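You operate a simulated robot arm through the tools that you are given. There is no shell and no other tool.

You are at the controls of a simulated robot arm. One attempt, no reset.

Task
Gauge and ring the disc insulator on the anvil; dot it with the crayon if it rings dull.
Fine: dial arm down to read, up again before one press of the striker button; crayon back.

The check looks at the end state, three seconds after you hand in, the way a careful person would. Anything else that was tipped, shoved, dropped, spilled or broken makes it a failure.

Robot
A 6-joint arm with a two-finger gripper, fixed in place. Base frame: the origin is at the foot of the arm, x ahead of it, y to its left, z up; the work surface is at about z = 0.8. Lengths are in m, angles in rad, forces in N, time in s.
With the tool pointing down near the work surface it reaches from about 0.52 to 0.8 m from the base axis. Its first joint turns from -2.897 to 2.897 rad. Payload 1.66 kg.
Tool frame: the origin (TCP) lies between the finger pads and is the grasp point; the fingertips stand 0.016 m ahead of it; z points along the fingers, y is the line along which they close. Largest opening 0.111 m; the body of the gripper starts 0.104 m behind the TCP.
Orientation is told as [roll, pitch, yaw] about the base's x, y, z axes, in that order, counted from this pose: with the fingers straight down and closing along the base's y, the tool's x points along the base's -x, its y along +y and its z along -z.

Tools
- The arm moves only by the tool move_arm. Its argument "commands" is a list of rows, each an object of numbers (a shift or turn left out is 0, a gripper value left out holds the last): "dx", "dy", "dz": the shift along the base's x, y, z in cm; "rx", "ry", "rz": the turn, a rotation vector about the base's x, y, z in rad; "jaw": the gripper command, from -1 (fully open) to 1 (shut), values between in proportion. In form: [{"dx": .., "dy": .., "dz": .., "rx": .., "ry": .., "rz": .., "jaw": ..}, ...]. A call has 1 to 20 rows; each row is the pose to reach, as a shift and turn from the pose commanded when the call began. Rows are played at 5 a second. More than 0.05 m and 0.15 rad between two rows, or a gripper value outside its range, and nothing of the call is played. A pose out of reach is approached as far as the arm can. The call stops where the force on the tool passes 40 N (or 10 N more than at its start, if that is more) or the arm is blocked; 0.2 s more then pass. The fingers move at their own pace and stop on an object; they squeeze with about 32 N. The grip force told is the motor's: it shows also when the fingers shut on nothing. Time passes only in rows, and 0.2 s behind the last, so rows that repeat a pose let the fingers close. It gives the time, the measured TCP pose, the force on the tool (base axes), the opening and the grip force at its end, in the units of the frame above (readings bear some noise), with the torque about the TCP (base axes, N m) and any sound that the robot's microphone picked up.
- Cameras (640 x 400 px; columns grow to the right, rows downward): "scene" is fixed at [0.0479, -0.4988, 1.6133]; the picture's right is [0.62, -0.79, 0.00], its down [-0.47, -0.37, -0.81] and it looks along [0.63, 0.50, -0.59] (base axes); focal length 342 px, centre (320, 200). "wrist" rides on the gripper at [0.07, 0.014, -0.143] in the tool frame; the picture's right is [-0.19, 0.98, 0.00], its down [-0.87, -0.17, -0.47] and it looks along [-0.46, -0.09, 0.88] (tool axes); focal length 230 px, centre (320, 200). There is no depth. A picture from a camera that has moved, and an enlarged one, comes with that camera's place and axes in the base frame and with its lens.
- get_image(camera): a new picture of that camera. The clock stands still meanwhile.
- move_column(by): slides the trunk up (or, below 0, down) by that many m; the arm rides with it, the base frame stays. It gives what a move gives, with no picture.
- inspect(camera, box): a new picture of the part [left, top, right, bottom] of that camera's present view, enlarged. The clock stands still meanwhile.
- hand_in(): hands the job in; it is judged then, once.

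Places have to be worked out from the pictures, the camera data and where the tool is seen. Open the gripper and draw the arm clear of the work before you hand the job in, unless the task says otherwise.

The tools are called after "Emit:" as a command line: name --argument value ..., lists and objects as JSON in quotes. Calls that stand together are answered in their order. move_arm: Moves the arm, as the interface text tells. Its arguments: {"type":"object","properties":{"commands":{"type":"array","items":{"type":"object","properties":{"dx":{"type":"number"},"dy":{"type":"number"},"dz":{"type":"number"},"rx":{"type":"number"},"ry":{"type":"number"},"rz":{"type":"number"},"jaw":{"type":"number"}}}}},"required":["commands"]} The other tools are called the same way: move_column (by) slides the trunk up or down; get_image (camera) takes a picture; inspect (camera, box) takes an enlarged picture of a part of a camera's view; hand_in () hands the job in.

At the start:

```text
time: 0.0
tcp_pos: [0.4715, -0.0018, 1.1955]
tool_rot: [0.001, -0.001, 0.001]
force: [0.7, 0.2, 0.2]
ft_torque: [-0.02, 0.02, -0.02]
opening: 0.1108
gripper_force: 0.1
trunk travel left (down, up): [-0.225, 0.365]
```

scene: 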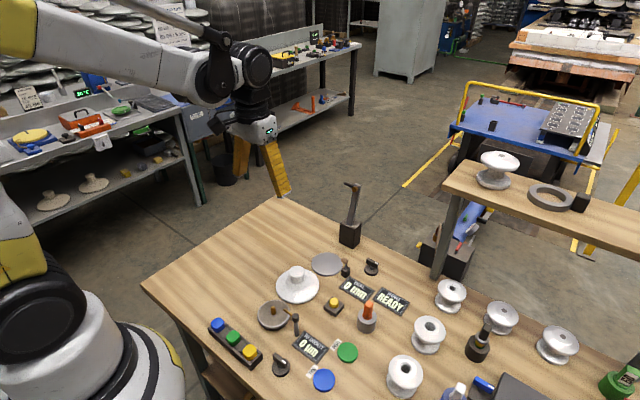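
wrist: 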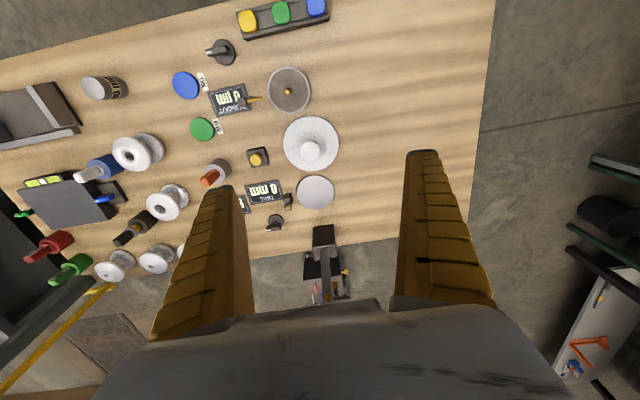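

I'll look more closely at the bench first to identify the anvil, dial, striker, crayon and displays.

Emit:
inspect --camera "scene" --box '[190, 230, 350, 330]'

Emit:
inspect --camera "scene" --box '[310, 230, 470, 330]'

Emit:
inspect --camera "scene" --box '[190, 300, 350, 400]'

Emit:
inspect --camera "scene" --box '[340, 270, 640, 400]'

Emit:
inspect --camera "wrist" --box '[160, 0, 400, 150]'

Emit:
inspect --camera "wrist" --box '[180, 100, 380, 225]'

```text
4.00 times, centred on (270, 280) of scene
camera zoom: at [0.0479, -0.4988, 1.6133], right [0.62, -0.79, 0.0], down [-0.47, -0.37, -0.81], along [0.63, 0.5, -0.59], focal length 1368 px, centre (520, -120)
```

zoom: 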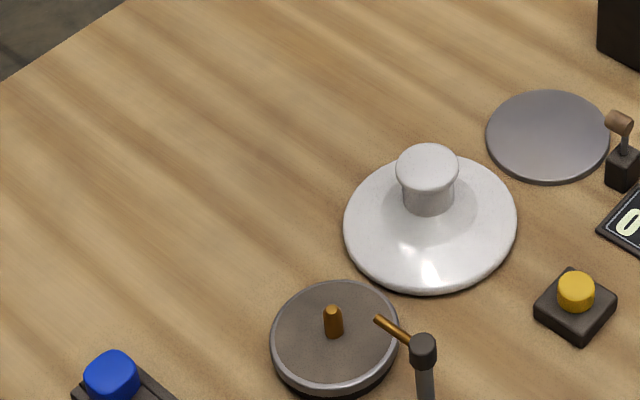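

```text
4.00 times, centred on (390, 280) of scene
camera zoom: at [0.0479, -0.4988, 1.6133], right [0.62, -0.79, 0.0], down [-0.47, -0.37, -0.81], along [0.63, 0.5, -0.59], focal length 1368 px, centre (40, -120)
```

zoom: 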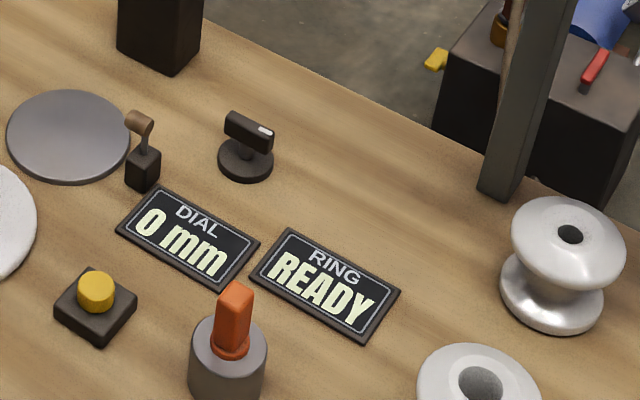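

```text
4.00 times, centred on (270, 350) of scene
camera zoom: at [0.0479, -0.4988, 1.6133], right [0.62, -0.79, 0.0], down [-0.47, -0.37, -0.81], along [0.63, 0.5, -0.59], focal length 1368 px, centre (520, -400)
```

zoom: 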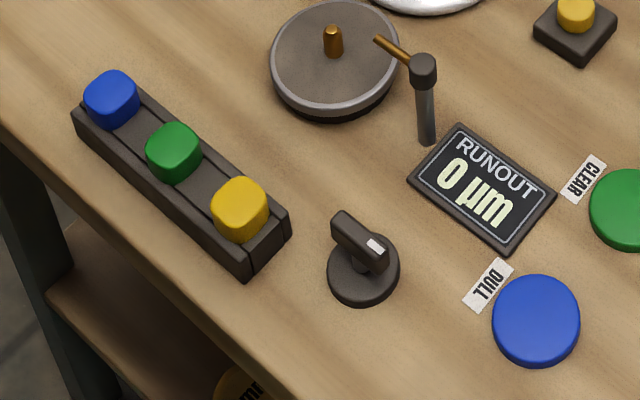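

```text
2.13 times, centred on (490, 335) of scene
camera zoom: at [0.0479, -0.4988, 1.6133], right [0.62, -0.79, 0.0], down [-0.47, -0.37, -0.81], along [0.63, 0.5, -0.59], focal length 729 px, centre (-43, -88)
```

zoom: 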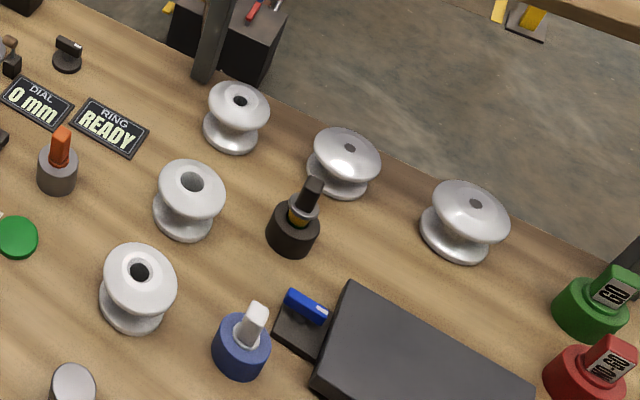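

```text
2.67 times, centred on (280, 75) of wrist
camera zoom: at [0.4027, 0.0124, 1.3379], right [0.19, 0.98, 0.0], down [0.87, -0.17, 0.47], along [0.46, -0.09, -0.88], focal length 614 px, centre (427, 533)
```

zoom: 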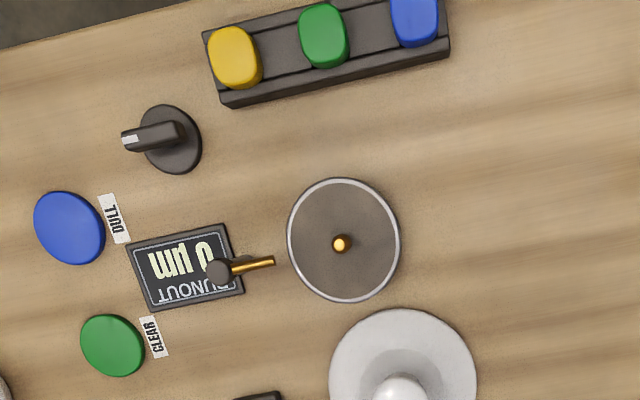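

```text
3.20 times, centred on (280, 162) of wrist
camera zoom: at [0.4027, 0.0124, 1.3379], right [0.19, 0.98, 0.0], down [0.87, -0.17, 0.47], along [0.46, -0.09, -0.88], focal length 736 px, centre (448, 320)
```

zoom: 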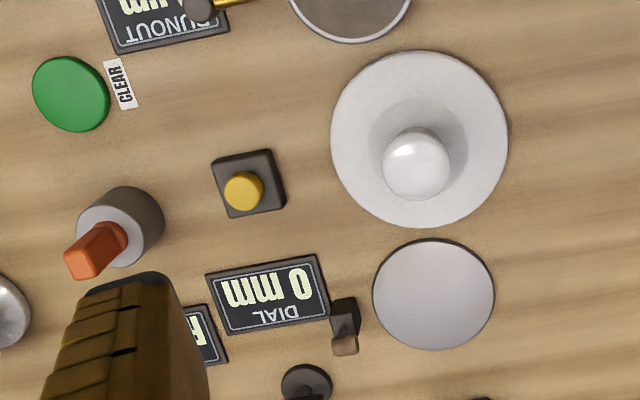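

The disc insulator (white, with a knob) seems to sit beside a bare grey plate near the DIAL post and a tall hammer post. I'll zoom in more to see which plate is the anvil.

Emit:
inspect --camera "scene" --box '[265, 240, 345, 310]'

Emit:
inspect --camera "scene" --box '[320, 170, 400, 290]'

Emit:
inspect --camera "wrist" --box '[240, 160, 360, 310]'

Emit:
inspect --camera "scene" --box '[320, 280, 410, 350]'

```text
5.71 times, centred on (305, 275) of scene
camera zoom: at [0.0479, -0.4988, 1.6133], right [0.62, -0.79, 0.0], down [-0.47, -0.37, -0.81], along [0.63, 0.5, -0.59], focal length 1954 px, centre (406, -229)
```

zoom: 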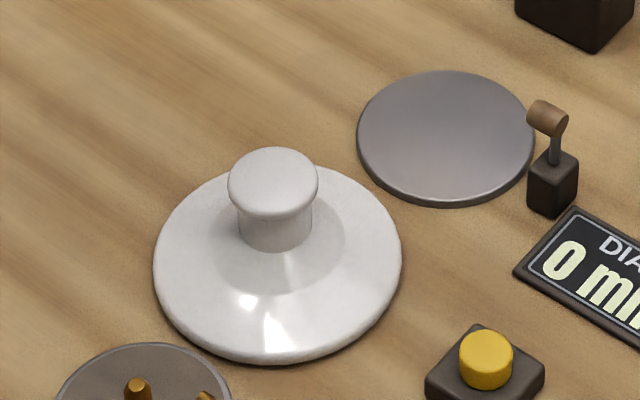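

```text
3.33 times, centred on (360, 230) of scene
camera zoom: at [0.0479, -0.4988, 1.6133], right [0.62, -0.79, 0.0], down [-0.47, -0.37, -0.81], along [0.63, 0.5, -0.59], focal length 1140 px, centre (187, 100)
```

zoom: 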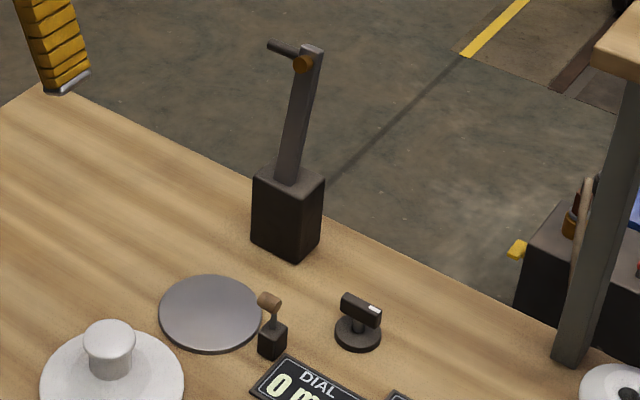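

```text
2.67 times, centred on (300, 235) of wrist
camera zoom: at [0.4027, 0.0124, 1.3379], right [0.19, 0.98, 0.0], down [0.87, -0.17, 0.47], along [0.46, -0.09, -0.88], focal length 614 px, centre (373, 107)
```

zoom: 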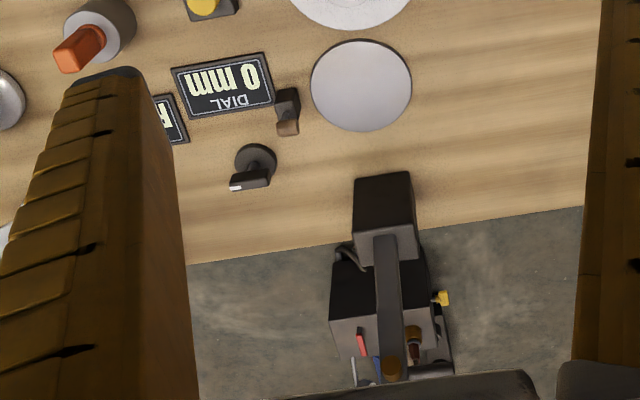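

```text
5.71 times, centred on (365, 315) of scene
camera zoom: at [0.0479, -0.4988, 1.6133], right [0.62, -0.79, 0.0], down [-0.47, -0.37, -0.81], along [0.63, 0.5, -0.59], focal length 1954 px, centre (63, -457)
```

zoom: 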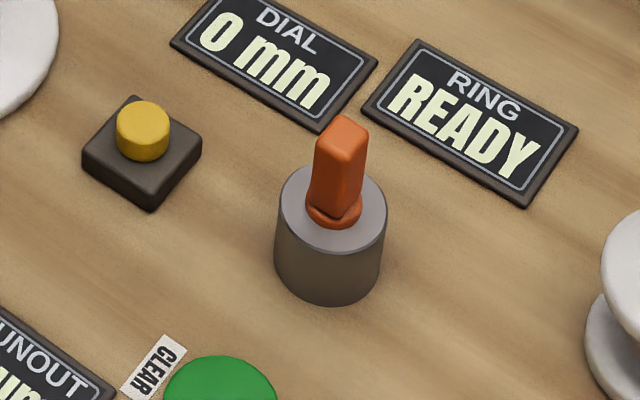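

The picture suggests: the grey plate is the bare anvil, the tall block at the back carries the pivoting dial arm (handle along +y, copper probe), and the small brown mallet beside the anvil is the striker. I'll bring the wrist camera closer to confirm.

Emit:
move_arm --commands '[{"dx": 2, "dy": -1, "dz": -4}, {"dx": 4, "dy": -2, "dz": -8}, {"dx": 6, "dy": -3, "dz": -12}, {"dx": 6, "dy": -3, "dz": -12}]'

Emit:
get_image --camera "wrist"

Emit:
get_image --camera "scene"

```text
time: 1.0
tcp_pos: [0.5289, -0.0331, 1.0752]
tool_rot: [-0.001, 0.001, -0.002]
force: [-0.2, 0.4, 0.2]
ft_torque: [0.01, 0.02, -0.01]
opening: 0.1108
gripper_force: 0.0
trunk travel left (down, up): [-0.225, 0.365]
```

```text
taken
camera wrist: at [0.4611, -0.0197, 1.2175], right [0.19, 0.98, 0.0], down [0.87, -0.17, 0.47], along [0.46, -0.09, -0.88], focal length 230 px, centre (320, 200)
```

wrist: 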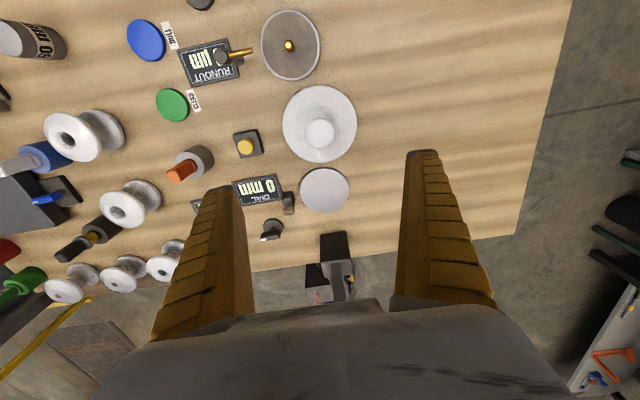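

```text
taken
```

scene: 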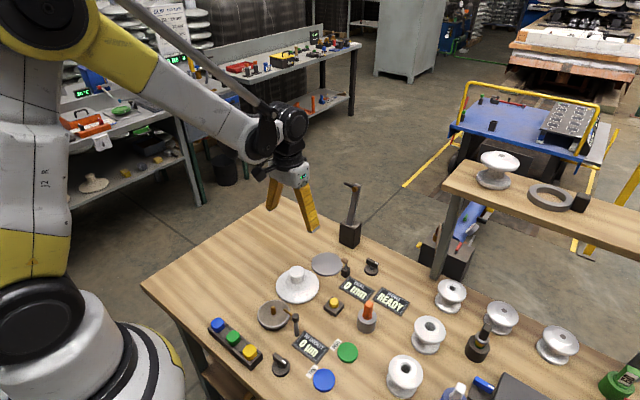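

I'll zoom the wrist view for more precise positions of insulator, anvil, mallet and button.

Emit:
inspect --camera "wrist" --box '[220, 80, 380, 180]'

Emit:
inspect --camera "wrist" --box '[240, 150, 400, 310]'

Emit:
inspect --camera "wrist" --box '[120, 0, 340, 140]'

```text
4.00 times, centred on (300, 130) of wrist
camera zoom: at [0.4611, -0.0197, 1.2175], right [0.19, 0.98, 0.0], down [0.87, -0.17, 0.47], along [0.46, -0.09, -0.88], focal length 920 px, centre (400, 480)
```

zoom: 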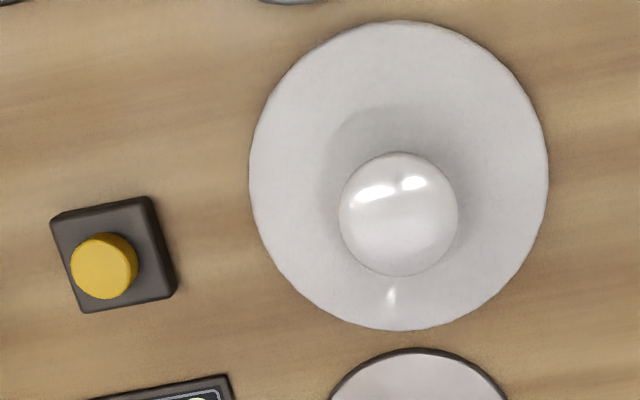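

```text
2.50 times, centred on (320, 230) of wrist
camera zoom: at [0.4611, -0.0197, 1.2175], right [0.19, 0.98, 0.0], down [0.87, -0.17, 0.47], along [0.46, -0.09, -0.88], focal length 575 px, centre (320, 125)
```

zoom: 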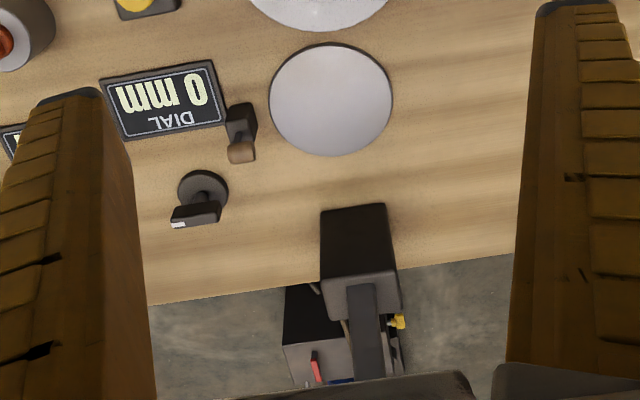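

```text
2.86 times, centred on (230, 70) of wrist
camera zoom: at [0.4611, -0.0197, 1.2175], right [0.19, 0.98, 0.0], down [0.87, -0.17, 0.47], along [0.46, -0.09, -0.88], focal length 657 px, centre (577, 571)
```

zoom: 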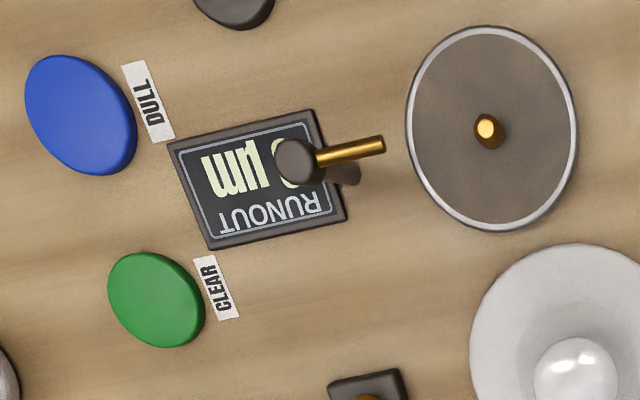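

The knob of the insulator lies at about (0.530, -0.033) with its top at z≈0.888, the anvil at about (0.656, -0.048). The mallet head may overhang the rim, so I'll take a closer look at the anvil region.

Emit:
move_arm --commands '[{"dx": 3, "dy": -2, "dz": -4}, {"dx": 6, "dy": -4, "dz": -8}, {"dx": 6, "dy": -4, "dz": -10}, {"dx": 6, "dy": -4, "dz": -10}]'

Emit:
get_image --camera "wrist"

Emit:
inspect --camera "wrist" --box '[230, 100, 390, 200]'

```text
refused: row 1 steps farther than a row can; nothing moved
```

```text
taken
camera wrist: at [0.4611, -0.0197, 1.2175], right [0.19, 0.98, 0.0], down [0.87, -0.17, 0.47], along [0.46, -0.09, -0.88], focal length 230 px, centre (320, 200)
```

wrist: 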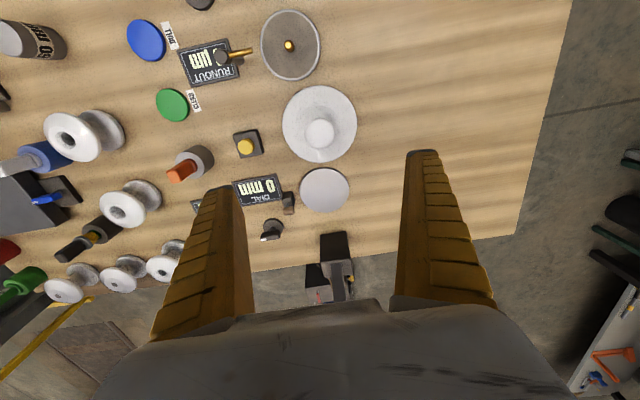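

```text
4.00 times, centred on (310, 150) of wrist
camera zoom: at [0.4611, -0.0197, 1.2175], right [0.19, 0.98, 0.0], down [0.87, -0.17, 0.47], along [0.46, -0.09, -0.88], focal length 920 px, centre (360, 400)
```

zoom: 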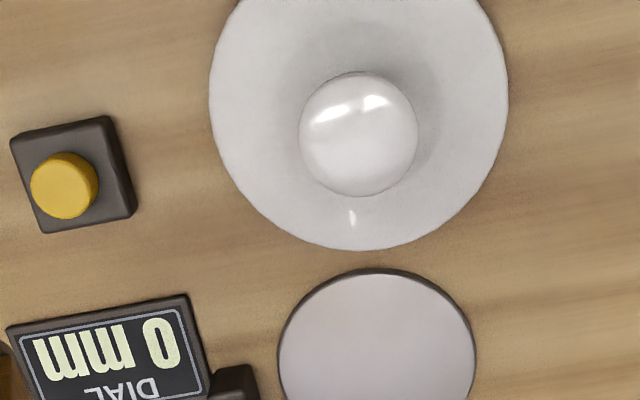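

The step was slightly too long per row; I'll repeat it with smaller steps to view the mallet and anvil from nearby.

Emit:
move_arm --commands '[{"dx": 2, "dy": -1.5, "dz": -3}, {"dx": 4, "dy": -3, "dz": -6}, {"dx": 6, "dy": -4.5, "dz": -9}, {"dx": 7, "dy": -5, "dz": -11}, {"dx": 7, "dy": -5, "dz": -11}]'

Emit:
get_image --camera "wrist"

Emit:
inspect --camera "wrist" --box '[240, 120, 420, 240]'

```text
time: 2.2
tcp_pos: [0.599, -0.0804, 0.9649]
tool_rot: [-0.001, 0.001, 0.0]
force: [-0.4, 0.3, 0.5]
ft_torque: [0.03, 0.0, 0.0]
opening: 0.1107
gripper_force: 0.1
trunk travel left (down, up): [-0.225, 0.365]
```

```text
taken
camera wrist: at [0.5314, -0.0666, 1.1069], right [0.19, 0.98, 0.0], down [0.87, -0.17, 0.47], along [0.46, -0.09, -0.88], focal length 230 px, centre (320, 200)
```

wrist: 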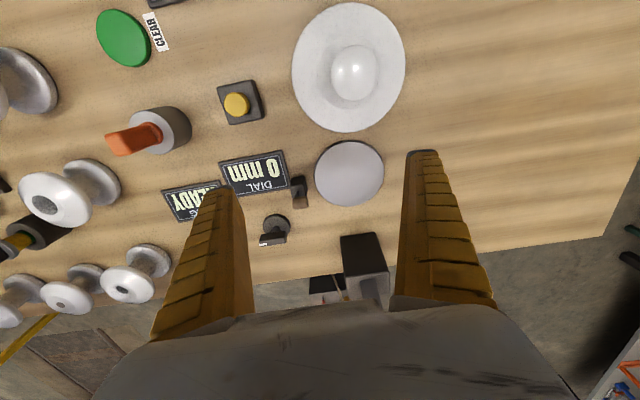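

```text
3.33 times, centred on (330, 180) of wrist
camera zoom: at [0.5314, -0.0666, 1.1069], right [0.19, 0.98, 0.0], down [0.87, -0.17, 0.47], along [0.46, -0.09, -0.88], focal length 767 px, centre (287, 267)
```

zoom: 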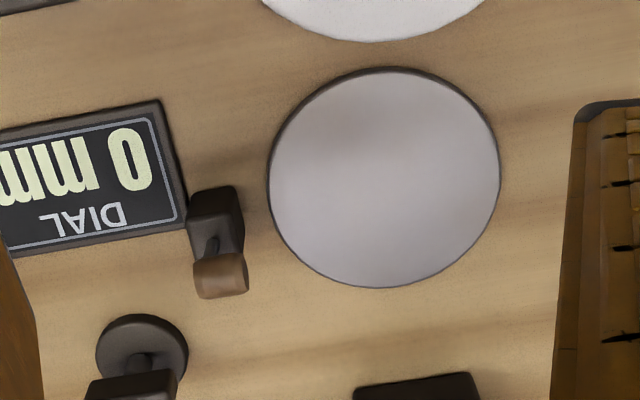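

The mallet head overhangs roughly where the insulator rim will be, so I need precise sizes. I'll zoom in on the insulator and the mallet.

Emit:
inspect --camera "wrist" --box '[280, 0, 420, 140]'

Emit:
inspect --camera "wrist" --box '[280, 140, 400, 220]'

Emit:
inspect --camera "scene" --box '[325, 250, 365, 280]'

Emit:
inspect --camera "scene" --box '[270, 255, 325, 310]'

```text
2.86 times, centred on (350, 70) of wrist
camera zoom: at [0.5314, -0.0666, 1.1069], right [0.19, 0.98, 0.0], down [0.87, -0.17, 0.47], along [0.46, -0.09, -0.88], focal length 657 px, centre (234, 571)
```

zoom: 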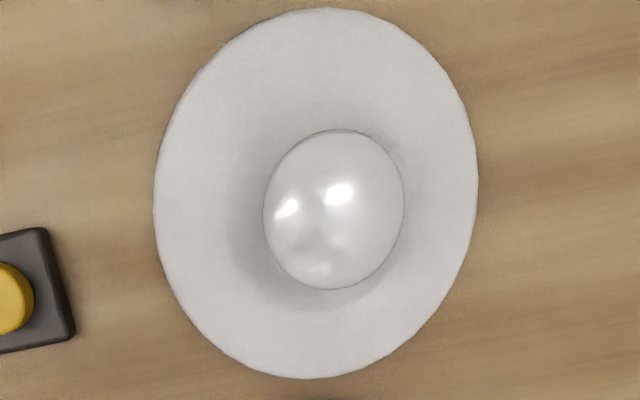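

```text
5.00 times, centred on (340, 180) of wrist
camera zoom: at [0.5314, -0.0666, 1.1069], right [0.19, 0.98, 0.0], down [0.87, -0.17, 0.47], along [0.46, -0.09, -0.88], focal length 1150 px, centre (220, 300)
```

zoom: 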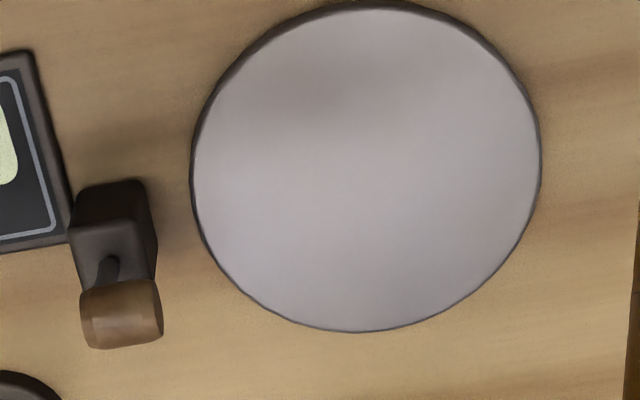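

```text
13.33 times, centred on (345, 265) of scene
camera zoom: at [0.0479, -0.4988, 1.6133], right [0.62, -0.79, 0.0], down [-0.47, -0.37, -0.81], along [0.63, 0.5, -0.59], focal length 4559 px, centre (-13, -667)
```

zoom: 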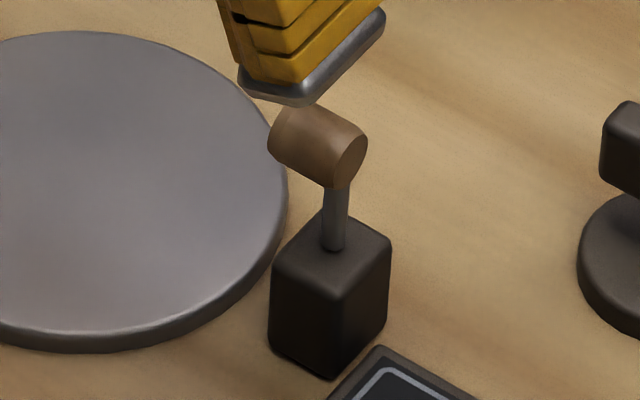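

```text
7.27 times, centred on (298, 282) of scene
camera zoom: at [0.0479, -0.4988, 1.6133], right [0.62, -0.79, 0.0], down [-0.47, -0.37, -0.81], along [0.63, 0.5, -0.59], focal length 2486 px, centre (484, -400)
```

zoom: 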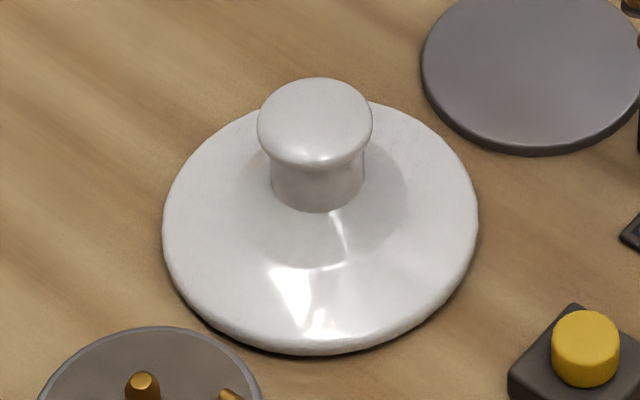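

Insulator radius is about 0.0635 m and anvil centre about (0.655, -0.049); the mallet block face is about 0.063 m from that centre, so I'll place with a small +y offset. Now I move above the knob at about (0.531, -0.035) to verify alignment.

Emit:
move_arm --commands '[{"dx": -2.5, "dy": 1.5, "dz": 1.5}, {"dx": -5, "dy": 3, "dz": 1.5}, {"dx": -6.8, "dy": 4.5, "dz": 1.5}, {"dx": -6.8, "dy": 4.5, "dz": -2}, {"dx": -6.8, "dy": 4.5, "dz": -3.5}, {"dx": -6.8, "dy": 4.5, "dz": -3.5}]'

Emit:
get_image --camera "wrist"

Emit:
inspect --camera "scene" --box '[220, 180, 380, 320]'

```text
time: 3.6
tcp_pos: [0.5352, -0.0362, 0.9318]
tool_rot: [0.0, 0.0, 0.0]
force: [-0.1, 0.8, -0.8]
ft_torque: [0.01, -0.03, 0.01]
opening: 0.111
gripper_force: 0.1
trunk travel left (down, up): [-0.225, 0.365]
```

```text
taken
camera wrist: at [0.4658, -0.0221, 1.0728], right [0.19, 0.98, 0.0], down [0.87, -0.17, 0.47], along [0.46, -0.09, -0.88], focal length 230 px, centre (320, 200)
```

wrist: 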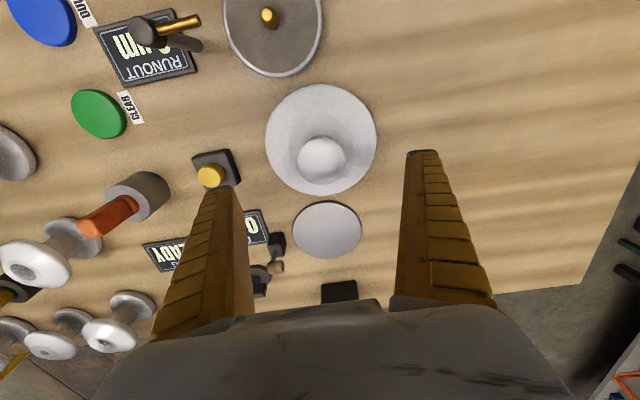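

```text
2.86 times, centred on (300, 250) of scene
camera zoom: at [0.0479, -0.4988, 1.6133], right [0.62, -0.79, 0.0], down [-0.47, -0.37, -0.81], along [0.63, 0.5, -0.59], focal length 977 px, centre (377, 57)
```

zoom: 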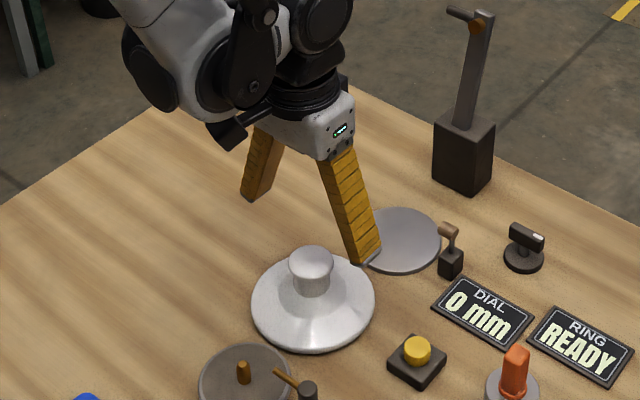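

Zooming in on the knob in the wrist view for a precise fix before descending.

Emit:
inspect --camera "wrist" --box '[240, 70, 400, 210]'

```text
2.86 times, centred on (320, 140) of wrist
camera zoom: at [0.4658, -0.0221, 1.0728], right [0.19, 0.98, 0.0], down [0.87, -0.17, 0.47], along [0.46, -0.09, -0.88], focal length 657 px, centre (320, 371)
```

zoom: 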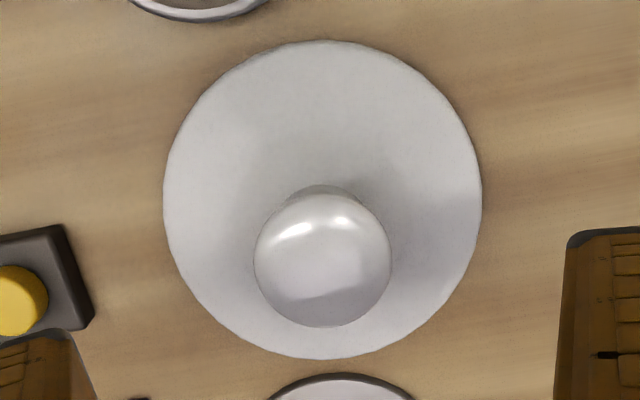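

Knob centre is about (0.527, -0.033), top z≈0.887. I shift to it, descend so the pads straddle the cap, and close gently.

Emit:
move_arm --commands '[{"dx": -0.7, "dy": 0.35, "dz": -1}, {"dx": -0.7, "dy": 0.35, "dz": -3}, {"dx": -0.7, "dy": 0.35, "dz": -5.3}, {"dx": -0.7, "dy": 0.35, "dz": -5.3}]'

Emit:
get_image --camera "wrist"

Emit:
inspect --camera "scene" --box '[250, 210, 370, 320]'

```text
time: 4.6
tcp_pos: [0.5268, -0.0339, 0.879]
tool_rot: [0.0, 0.0, 0.001]
force: [0.3, 0.8, 0.0]
ft_torque: [0.0, -0.01, 0.01]
opening: 0.1112
gripper_force: 0.2
trunk travel left (down, up): [-0.225, 0.365]
```

```text
taken
camera wrist: at [0.4583, -0.0193, 1.0209], right [0.19, 0.98, 0.0], down [0.87, -0.17, 0.47], along [0.46, -0.09, -0.88], focal length 230 px, centre (320, 200)
```

wrist: 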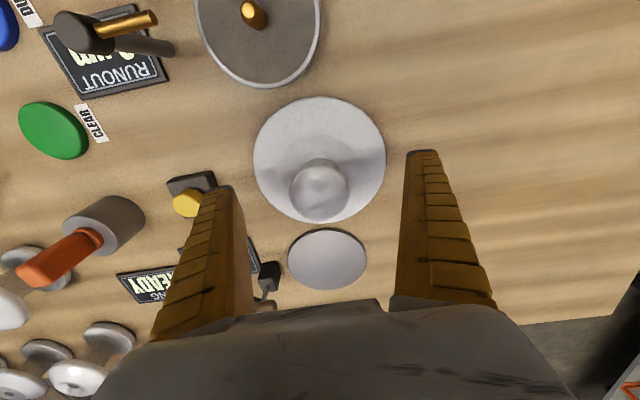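

```text
3.64 times, centred on (310, 265) of scene
camera zoom: at [0.0479, -0.4988, 1.6133], right [0.62, -0.79, 0.0], down [-0.47, -0.37, -0.81], along [0.63, 0.5, -0.59], focal length 1243 px, centre (356, -36)
```

zoom: 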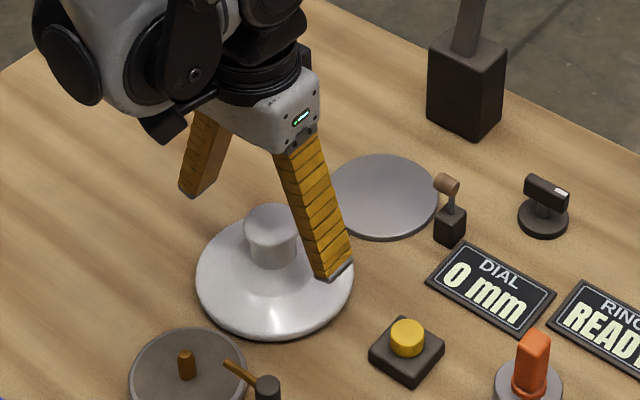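

The knob is centred between the fingers at the TCP. Closing on it now.

Emit:
move_arm --commands '[{"jaw": -0.1}, {"jaw": 0.1}, {"jaw": 1}, {"jaw": 1}, {"jaw": 1}]'

Emit:
get_image --camera "wrist"

```text
time: 5.8
tcp_pos: [0.5276, -0.033, 0.8804]
tool_rot: [0.001, -0.001, 0.0]
force: [6.9, -2.1, 18.9]
ft_torque: [-0.03, -0.37, -0.03]
opening: 0.0396
gripper_force: 32.1
trunk travel left (down, up): [-0.225, 0.365]
```

```text
taken
camera wrist: at [0.4582, -0.0195, 1.0214], right [0.19, 0.98, 0.0], down [0.86, -0.17, 0.47], along [0.46, -0.09, -0.88], focal length 230 px, centre (320, 200)
```

wrist: 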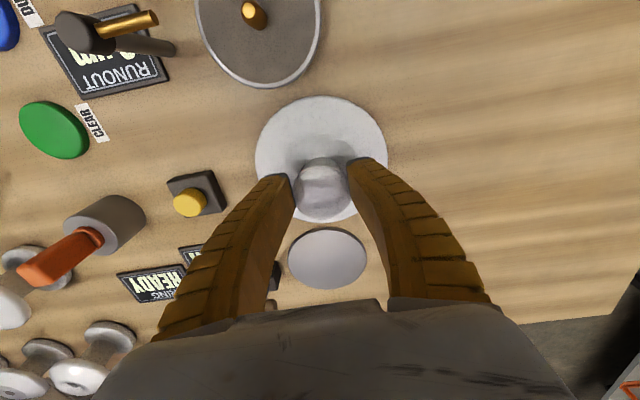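

The cap pushes the tool up with about 19 N, so the grip is a bit high on the cap. I'll open, go 9 mm lower and close again.

Emit:
move_arm --commands '[{"jaw": 0.0}, {"jaw": 0.0}, {"dz": -0.9, "jaw": 0.0}, {"dz": -0.9, "jaw": 0.0}]'

Emit:
move_arm --commands '[{"jaw": 0.15}, {"jaw": 0.25}, {"jaw": 1}, {"jaw": 1}, {"jaw": 1}]'

Emit:
inspect --camera "scene" --box '[250, 210, 370, 320]'

```text
time: 6.8
tcp_pos: [0.5271, -0.0324, 0.868]
tool_rot: [-0.001, 0.0, 0.001]
force: [-0.4, -0.1, 0.3]
ft_torque: [0.03, 0.0, -0.03]
opening: 0.0577
gripper_force: 1.1
trunk travel left (down, up): [-0.225, 0.365]
```

```text
time: 8.0
tcp_pos: [0.5264, -0.0332, 0.8689]
tool_rot: [0.001, -0.001, -0.001]
force: [1.1, -3.9, 4.5]
ft_torque: [-0.03, 0.1, 0.0]
opening: 0.0436
gripper_force: 32.2
trunk travel left (down, up): [-0.225, 0.365]
```

```text
3.64 times, centred on (310, 265) of scene
camera zoom: at [0.0479, -0.4988, 1.6133], right [0.62, -0.79, 0.0], down [-0.47, -0.37, -0.81], along [0.63, 0.5, -0.59], focal length 1243 px, centre (356, -36)
```

zoom: 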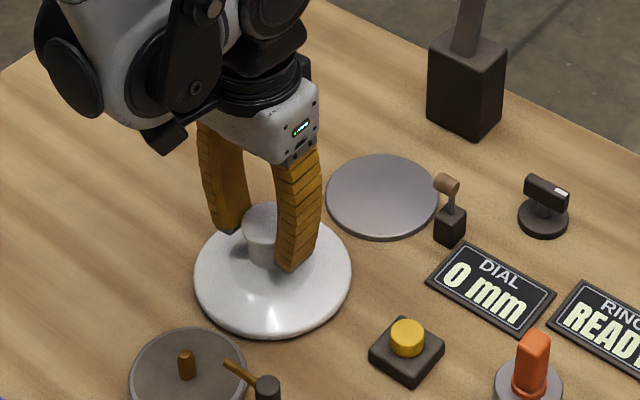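

Now it grips the widest part (opening 0.0436) with little vertical force. Lifting a bit to check the weight and hold.

Emit:
move_arm --commands '[{"dz": 0.5, "jaw": 1}, {"dz": 1.5, "jaw": 1}, {"dz": 3, "jaw": 1}, {"dz": 3, "jaw": 1}, {"dz": 3, "jaw": 1}]'

Emit:
get_image --camera "wrist"

Emit:
inspect --camera "scene" --box '[230, 200, 390, 320]'

```text
time: 9.2
tcp_pos: [0.5263, -0.0323, 0.8967]
tool_rot: [0.0, 0.002, -0.001]
force: [-0.4, 0.7, 0.2]
ft_torque: [-0.03, 0.01, -0.02]
opening: 0.0001
gripper_force: 28.7
trunk travel left (down, up): [-0.225, 0.365]
```

```text
taken
camera wrist: at [0.4578, -0.0182, 1.04], right [0.19, 0.98, 0.0], down [0.87, -0.17, 0.47], along [0.46, -0.09, -0.88], focal length 230 px, centre (320, 200)
```

wrist: 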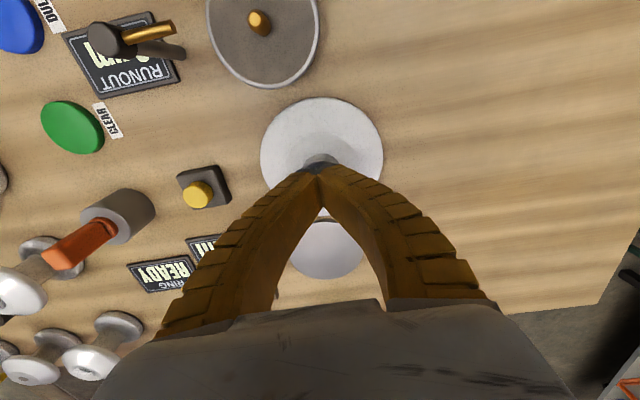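

```text
3.33 times, centred on (310, 260) of scene
camera zoom: at [0.0479, -0.4988, 1.6133], right [0.62, -0.79, 0.0], down [-0.47, -0.37, -0.81], along [0.63, 0.5, -0.59], focal length 1140 px, centre (353, 0)
```

zoom: 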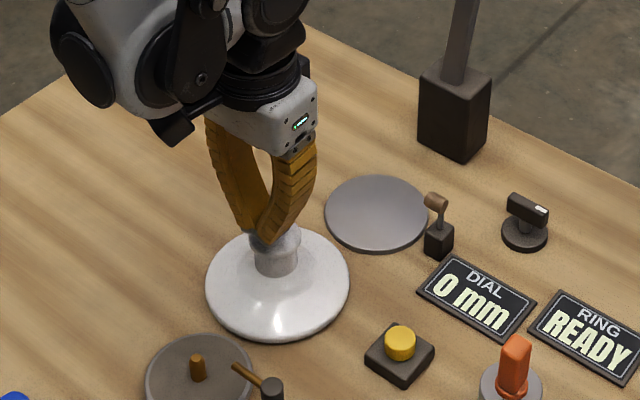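

The soft fingers slid off over the domed cap. The neck under the cap spans about z 0.845–0.868, so I'll raise, reopen, and go lower so the tips curl under the cap.

Emit:
move_arm --commands '[{"dz": 2, "jaw": 1}, {"dz": 2, "jaw": -0.4}, {"dz": 2, "jaw": -0.4}, {"dz": 2, "jaw": -0.4}]'

Emit:
get_image --camera "wrist"

Emit:
inspect --camera "wrist" --box '[240, 70, 400, 210]'

```text
time: 10.2
tcp_pos: [0.5277, -0.0334, 0.9198]
tool_rot: [0.002, 0.0, 0.0]
force: [0.0, -1.1, 0.1]
ft_torque: [0.01, 0.01, 0.03]
opening: 0.0791
gripper_force: 1.0
trunk travel left (down, up): [-0.225, 0.365]
```

```text
taken
camera wrist: at [0.4585, -0.0185, 1.0611], right [0.19, 0.98, 0.0], down [0.87, -0.17, 0.47], along [0.46, -0.09, -0.88], focal length 230 px, centre (320, 200)
```

wrist: 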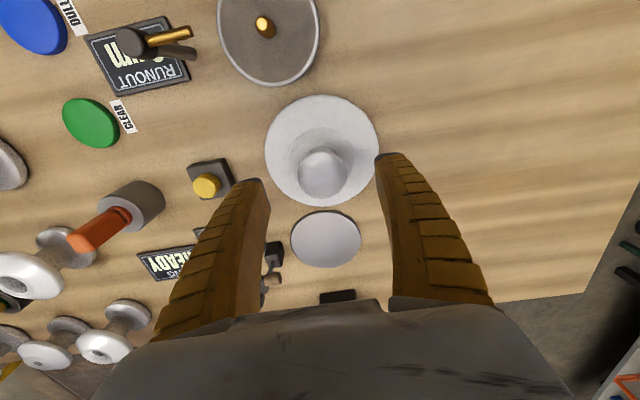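

```text
2.86 times, centred on (320, 140) of wrist
camera zoom: at [0.4585, -0.0185, 1.0611], right [0.19, 0.98, 0.0], down [0.87, -0.17, 0.47], along [0.46, -0.09, -0.88], focal length 657 px, centre (320, 371)
```

zoom: 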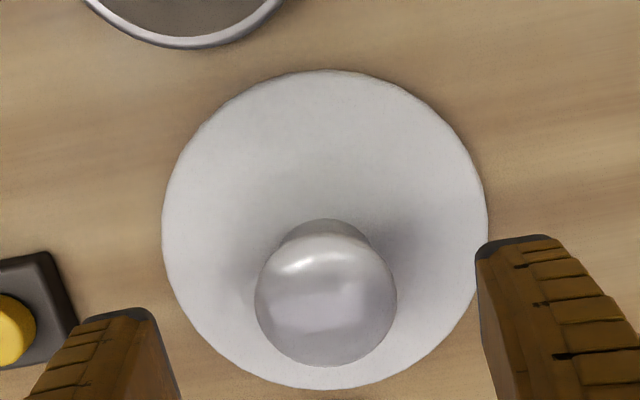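

The knob is at about (0.528, -0.030) now. I adjust by 3 mm in y, descend to TCP z≈0.861 and close.

Emit:
move_arm --commands '[{"dx": 0.1, "dy": 0.3, "dz": -2, "jaw": -0.4}, {"dx": 0.1, "dy": 0.3, "dz": -4, "jaw": -0.4}, {"dx": 0.1, "dy": 0.3, "dz": -5.8, "jaw": -0.4}, {"dx": 0.1, "dy": 0.3, "dz": -5.8, "jaw": -0.4}]'

Emit:
move_arm --commands '[{"jaw": 0.0}, {"jaw": 0.2}, {"jaw": 0.4}, {"jaw": 1}, {"jaw": 1}, {"jaw": 1}]'

Emit:
inspect --camera "scene" --box '[250, 210, 370, 320]'

Emit:
get_image --camera "wrist"

```text
time: 11.2
tcp_pos: [0.5271, -0.0295, 0.8601]
tool_rot: [-0.001, 0.0, -0.001]
force: [-0.3, -0.1, 0.5]
ft_torque: [-0.02, 0.0, 0.01]
opening: 0.079
gripper_force: 0.4
trunk travel left (down, up): [-0.225, 0.365]
```

```text
time: 12.6
tcp_pos: [0.5275, -0.0298, 0.8594]
tool_rot: [0.0, 0.001, 0.001]
force: [0.3, 0.1, -0.9]
ft_torque: [0.03, 0.0, -0.05]
opening: 0.0399
gripper_force: 32.1
trunk travel left (down, up): [-0.225, 0.365]
```

```text
3.64 times, centred on (310, 265) of scene
camera zoom: at [0.0479, -0.4988, 1.6133], right [0.62, -0.79, 0.0], down [-0.47, -0.37, -0.81], along [0.63, 0.5, -0.59], focal length 1243 px, centre (356, -36)
```

zoom: 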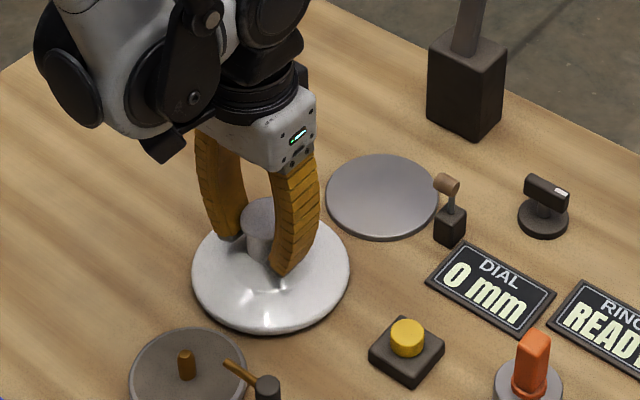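

```text
taken
camera wrist: at [0.4579, -0.0161, 1.0014], right [0.19, 0.98, 0.0], down [0.87, -0.17, 0.47], along [0.46, -0.09, -0.88], focal length 230 px, centre (320, 200)
```

wrist: 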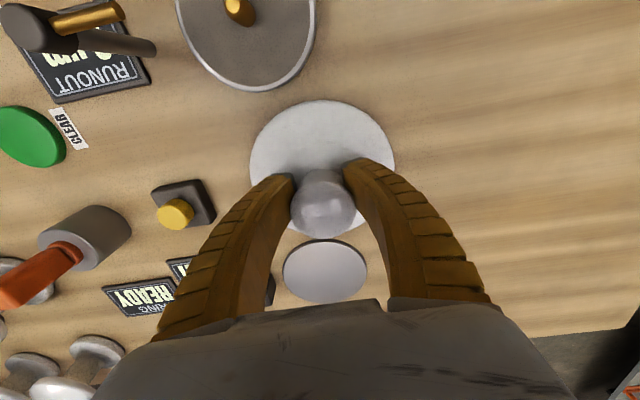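

Opening 0.040 with the tips beneath the cap and no vertical push. I lift 1.5 cm slowly and check the load.

Emit:
move_arm --commands '[{"dz": 0.3, "jaw": 1}, {"dz": 0.6, "jaw": 1}, {"dz": 1.0, "jaw": 1}, {"dz": 1.5, "jaw": 1}, {"dz": 1.5, "jaw": 1}]'

Emit:
inspect --camera "scene" --box '[250, 210, 370, 320]'

```text
time: 13.8
tcp_pos: [0.5268, -0.0302, 0.8768]
tool_rot: [0.0, 0.001, 0.0]
force: [1.0, 1.1, -6.8]
ft_torque: [-0.04, 0.06, -0.02]
opening: 0.0397
gripper_force: 31.6
trunk travel left (down, up): [-0.225, 0.365]
```

```text
3.64 times, centred on (310, 265) of scene
camera zoom: at [0.0479, -0.4988, 1.6133], right [0.62, -0.79, 0.0], down [-0.47, -0.37, -0.81], along [0.63, 0.5, -0.59], focal length 1243 px, centre (356, -36)
```

zoom: 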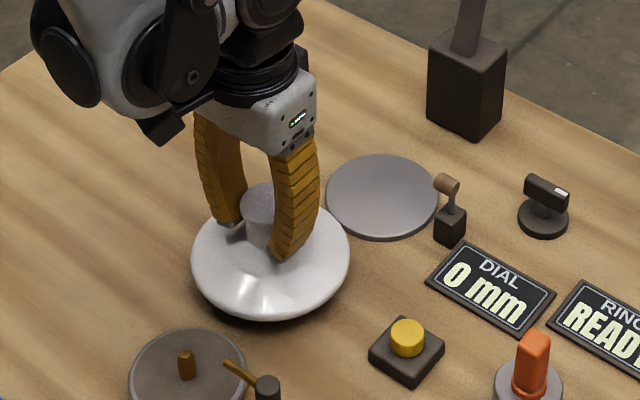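

It lifts cleanly (about 0.7 kg). I carry it in +x over the anvil at y≈-0.030 (clear of the mallet head), keeping it low so the rim stays below the mallet, then look.

Emit:
move_arm --commands '[{"dx": 1, "jaw": 1}, {"dx": 2.5, "jaw": 1}, {"dx": 4.5, "jaw": 1}, {"dx": 6.5, "jaw": 1}, {"dx": 8.5, "jaw": 1}, {"dx": 10.5, "jaw": 1}, {"dx": 11.8, "jaw": 1}, {"dx": 12.6, "jaw": 1}, {"dx": 12.7, "jaw": 1}, {"dx": 12.7, "jaw": 1}, {"dx": 12.7, "jaw": 1}]'

Emit:
inspect --camera "scene" --box '[280, 190, 400, 300]'

Emit:
get_image --camera "wrist"

```text
time: 16.2
tcp_pos: [0.656, -0.0292, 0.8755]
tool_rot: [-0.001, 0.001, 0.001]
force: [0.0, 0.0, -7.8]
ft_torque: [0.0, 0.06, 0.0]
opening: 0.0394
gripper_force: 32.2
trunk travel left (down, up): [-0.225, 0.365]
```

```text
3.64 times, centred on (340, 245) of scene
camera zoom: at [0.0479, -0.4988, 1.6133], right [0.62, -0.79, 0.0], down [-0.47, -0.37, -0.81], along [0.63, 0.5, -0.59], focal length 1243 px, centre (247, 36)
```

zoom: 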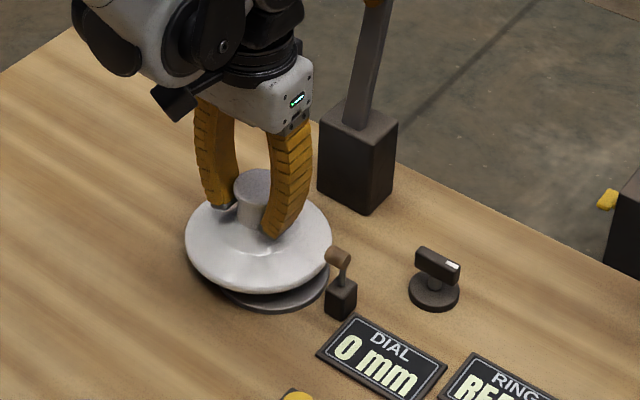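

```text
taken
camera wrist: at [0.5872, -0.0163, 1.0178], right [0.19, 0.98, 0.0], down [0.87, -0.17, 0.47], along [0.46, -0.09, -0.88], focal length 230 px, centre (320, 200)
```

wrist: 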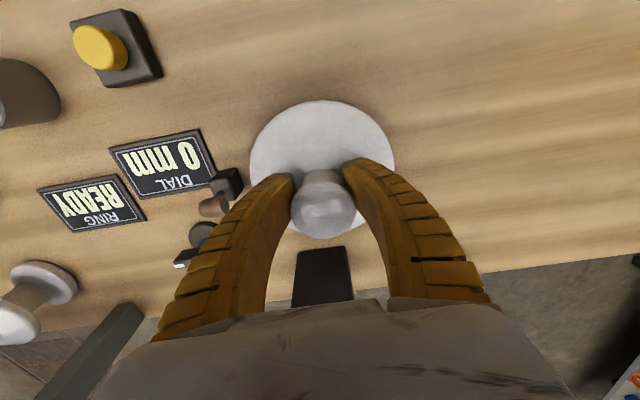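

The disc is above the anvil; I'll zoom to judge the gap to the mallet and block.

Emit:
inspect --camera "wrist" --box '[180, 80, 340, 240]'

Emit:
inspect --camera "scene" --box '[320, 230, 370, 290]'

```text
2.50 times, centred on (260, 160) of wrist
camera zoom: at [0.5872, -0.0163, 1.0178], right [0.19, 0.98, 0.0], down [0.87, -0.17, 0.47], along [0.46, -0.09, -0.88], focal length 575 px, centre (470, 300)
```

zoom: 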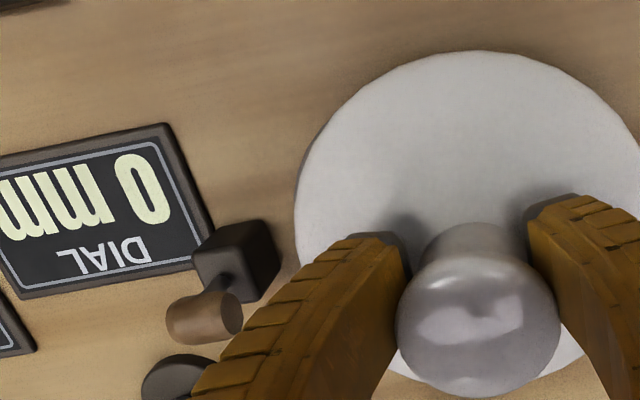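

```text
6.67 times, centred on (345, 260) of scene
camera zoom: at [0.0479, -0.4988, 1.6133], right [0.62, -0.79, 0.0], down [-0.47, -0.37, -0.81], along [0.63, 0.5, -0.59], focal length 2279 px, centre (153, -200)
```

zoom: 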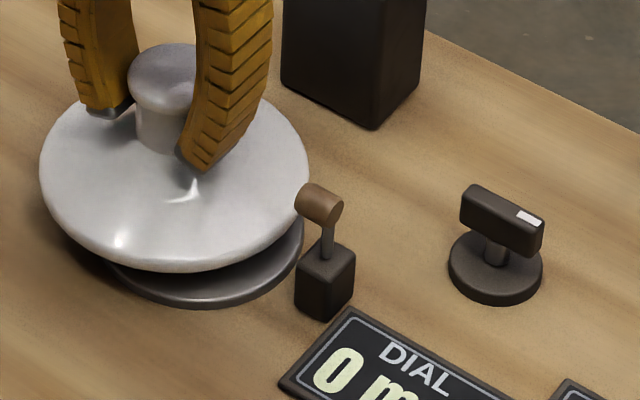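

The mallet block's near face is at y≈-0.113 and the mallet head end at y≈-0.10 to -0.105, above the rim. I slide the disc 1.4 cm in -y under the head level, then lower gently to contact.

Emit:
move_arm --commands '[{"dy": -0.4, "jaw": 1}, {"dy": -0.9, "jaw": 1}, {"dy": -1.3, "jaw": 1}, {"dy": -1.4, "jaw": 1}, {"dy": -1.4, "dz": -0.2, "jaw": 1}, {"dy": -1.4, "dz": -0.4, "jaw": 1}, {"dy": -1.4, "dz": -0.5, "jaw": 1}, {"dy": -1.4, "dz": -0.5, "jaw": 1}]'

Emit:
inspect --camera "scene" --box '[310, 230, 370, 290]'

Emit:
inspect --camera "wrist" --box '[180, 80, 340, 240]'

```text
time: 18.0
tcp_pos: [0.6557, -0.0448, 0.8702]
tool_rot: [0.001, 0.0, -0.002]
force: [-0.7, -0.2, -6.8]
ft_torque: [0.03, 0.08, 0.05]
opening: 0.0395
gripper_force: 31.9
trunk travel left (down, up): [-0.225, 0.365]
```

```text
6.67 times, centred on (340, 260) of scene
camera zoom: at [0.0479, -0.4988, 1.6133], right [0.62, -0.79, 0.0], down [-0.47, -0.37, -0.81], along [0.63, 0.5, -0.59], focal length 2279 px, centre (187, -200)
```

zoom: 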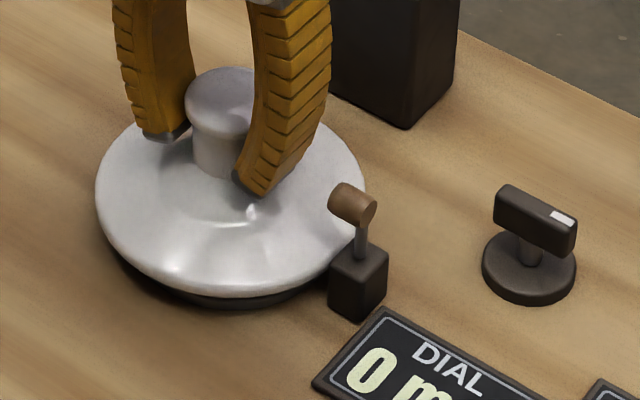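

```text
2.50 times, centred on (260, 160) of wrist
camera zoom: at [0.5861, -0.0309, 1.012], right [0.19, 0.98, 0.0], down [0.87, -0.17, 0.47], along [0.46, -0.09, -0.88], focal length 575 px, centre (470, 300)
```

zoom: 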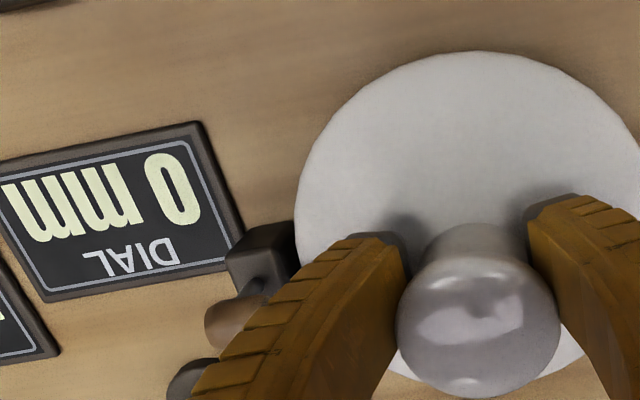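

Still carrying full weight at z=0.870; lowering a few more millimetres.

Emit:
move_arm --commands '[{"dz": -0.15, "jaw": 1}, {"dz": -0.3, "jaw": 1}, {"dz": -0.3, "jaw": 1}]'

Emit:
inspect --camera "scene" --box '[310, 230, 370, 290]'

```text
time: 18.8
tcp_pos: [0.6557, -0.0464, 0.8662]
tool_rot: [0.0, 0.0, 0.001]
force: [-0.9, -0.3, -7.9]
ft_torque: [0.03, 0.07, -0.02]
opening: 0.0392
gripper_force: 32.0
trunk travel left (down, up): [-0.225, 0.365]
```

```text
6.67 times, centred on (340, 260) of scene
camera zoom: at [0.0479, -0.4988, 1.6133], right [0.62, -0.79, 0.0], down [-0.47, -0.37, -0.81], along [0.63, 0.5, -0.59], focal length 2279 px, centre (187, -200)
```

zoom: 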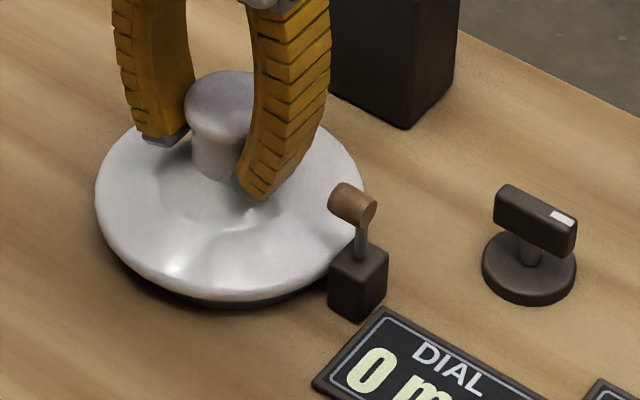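

Not yet touching; continuing in small steps.

Emit:
move_arm --commands '[{"dz": -0.1, "jaw": 1}, {"dz": -0.2, "jaw": 1}, {"dz": -0.2, "jaw": 1}]'

```text
time: 19.6
tcp_pos: [0.6539, -0.0436, 0.8651]
tool_rot: [0.001, 0.001, 0.001]
force: [-0.2, -0.5, -5.9]
ft_torque: [-0.05, 0.06, -0.02]
opening: 0.0392
gripper_force: 32.4
trunk travel left (down, up): [-0.225, 0.365]
```

The load starts to drop (-5.9 N); a couple of millimetres more.

Emit:
move_arm --commands '[{"dz": -0.1, "jaw": 1}, {"dz": -0.2, "jaw": 1}, {"dz": -0.2, "jaw": 1}]'

Emit:
inspect --camera "scene" --box '[310, 230, 370, 290]'

```text
time: 20.4
tcp_pos: [0.6538, -0.0446, 0.863]
tool_rot: [0.0, -0.001, 0.0]
force: [0.8, 3.1, 5.1]
ft_torque: [0.07, -0.63, 0.13]
opening: 0.0397
gripper_force: 32.7
trunk travel left (down, up): [-0.225, 0.365]
```

```text
6.67 times, centred on (340, 260) of scene
camera zoom: at [0.0479, -0.4988, 1.6133], right [0.62, -0.79, 0.0], down [-0.47, -0.37, -0.81], along [0.63, 0.5, -0.59], focal length 2279 px, centre (187, -200)
```

zoom: 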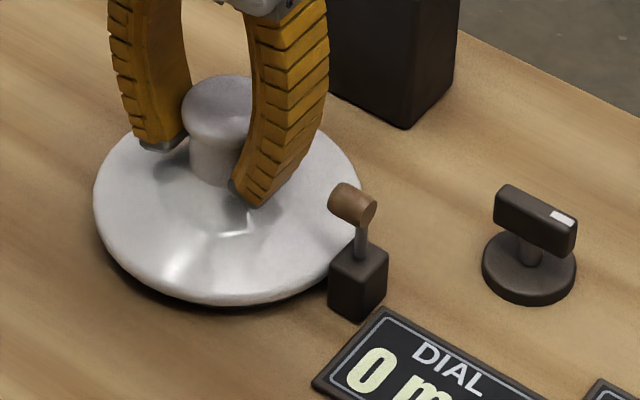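

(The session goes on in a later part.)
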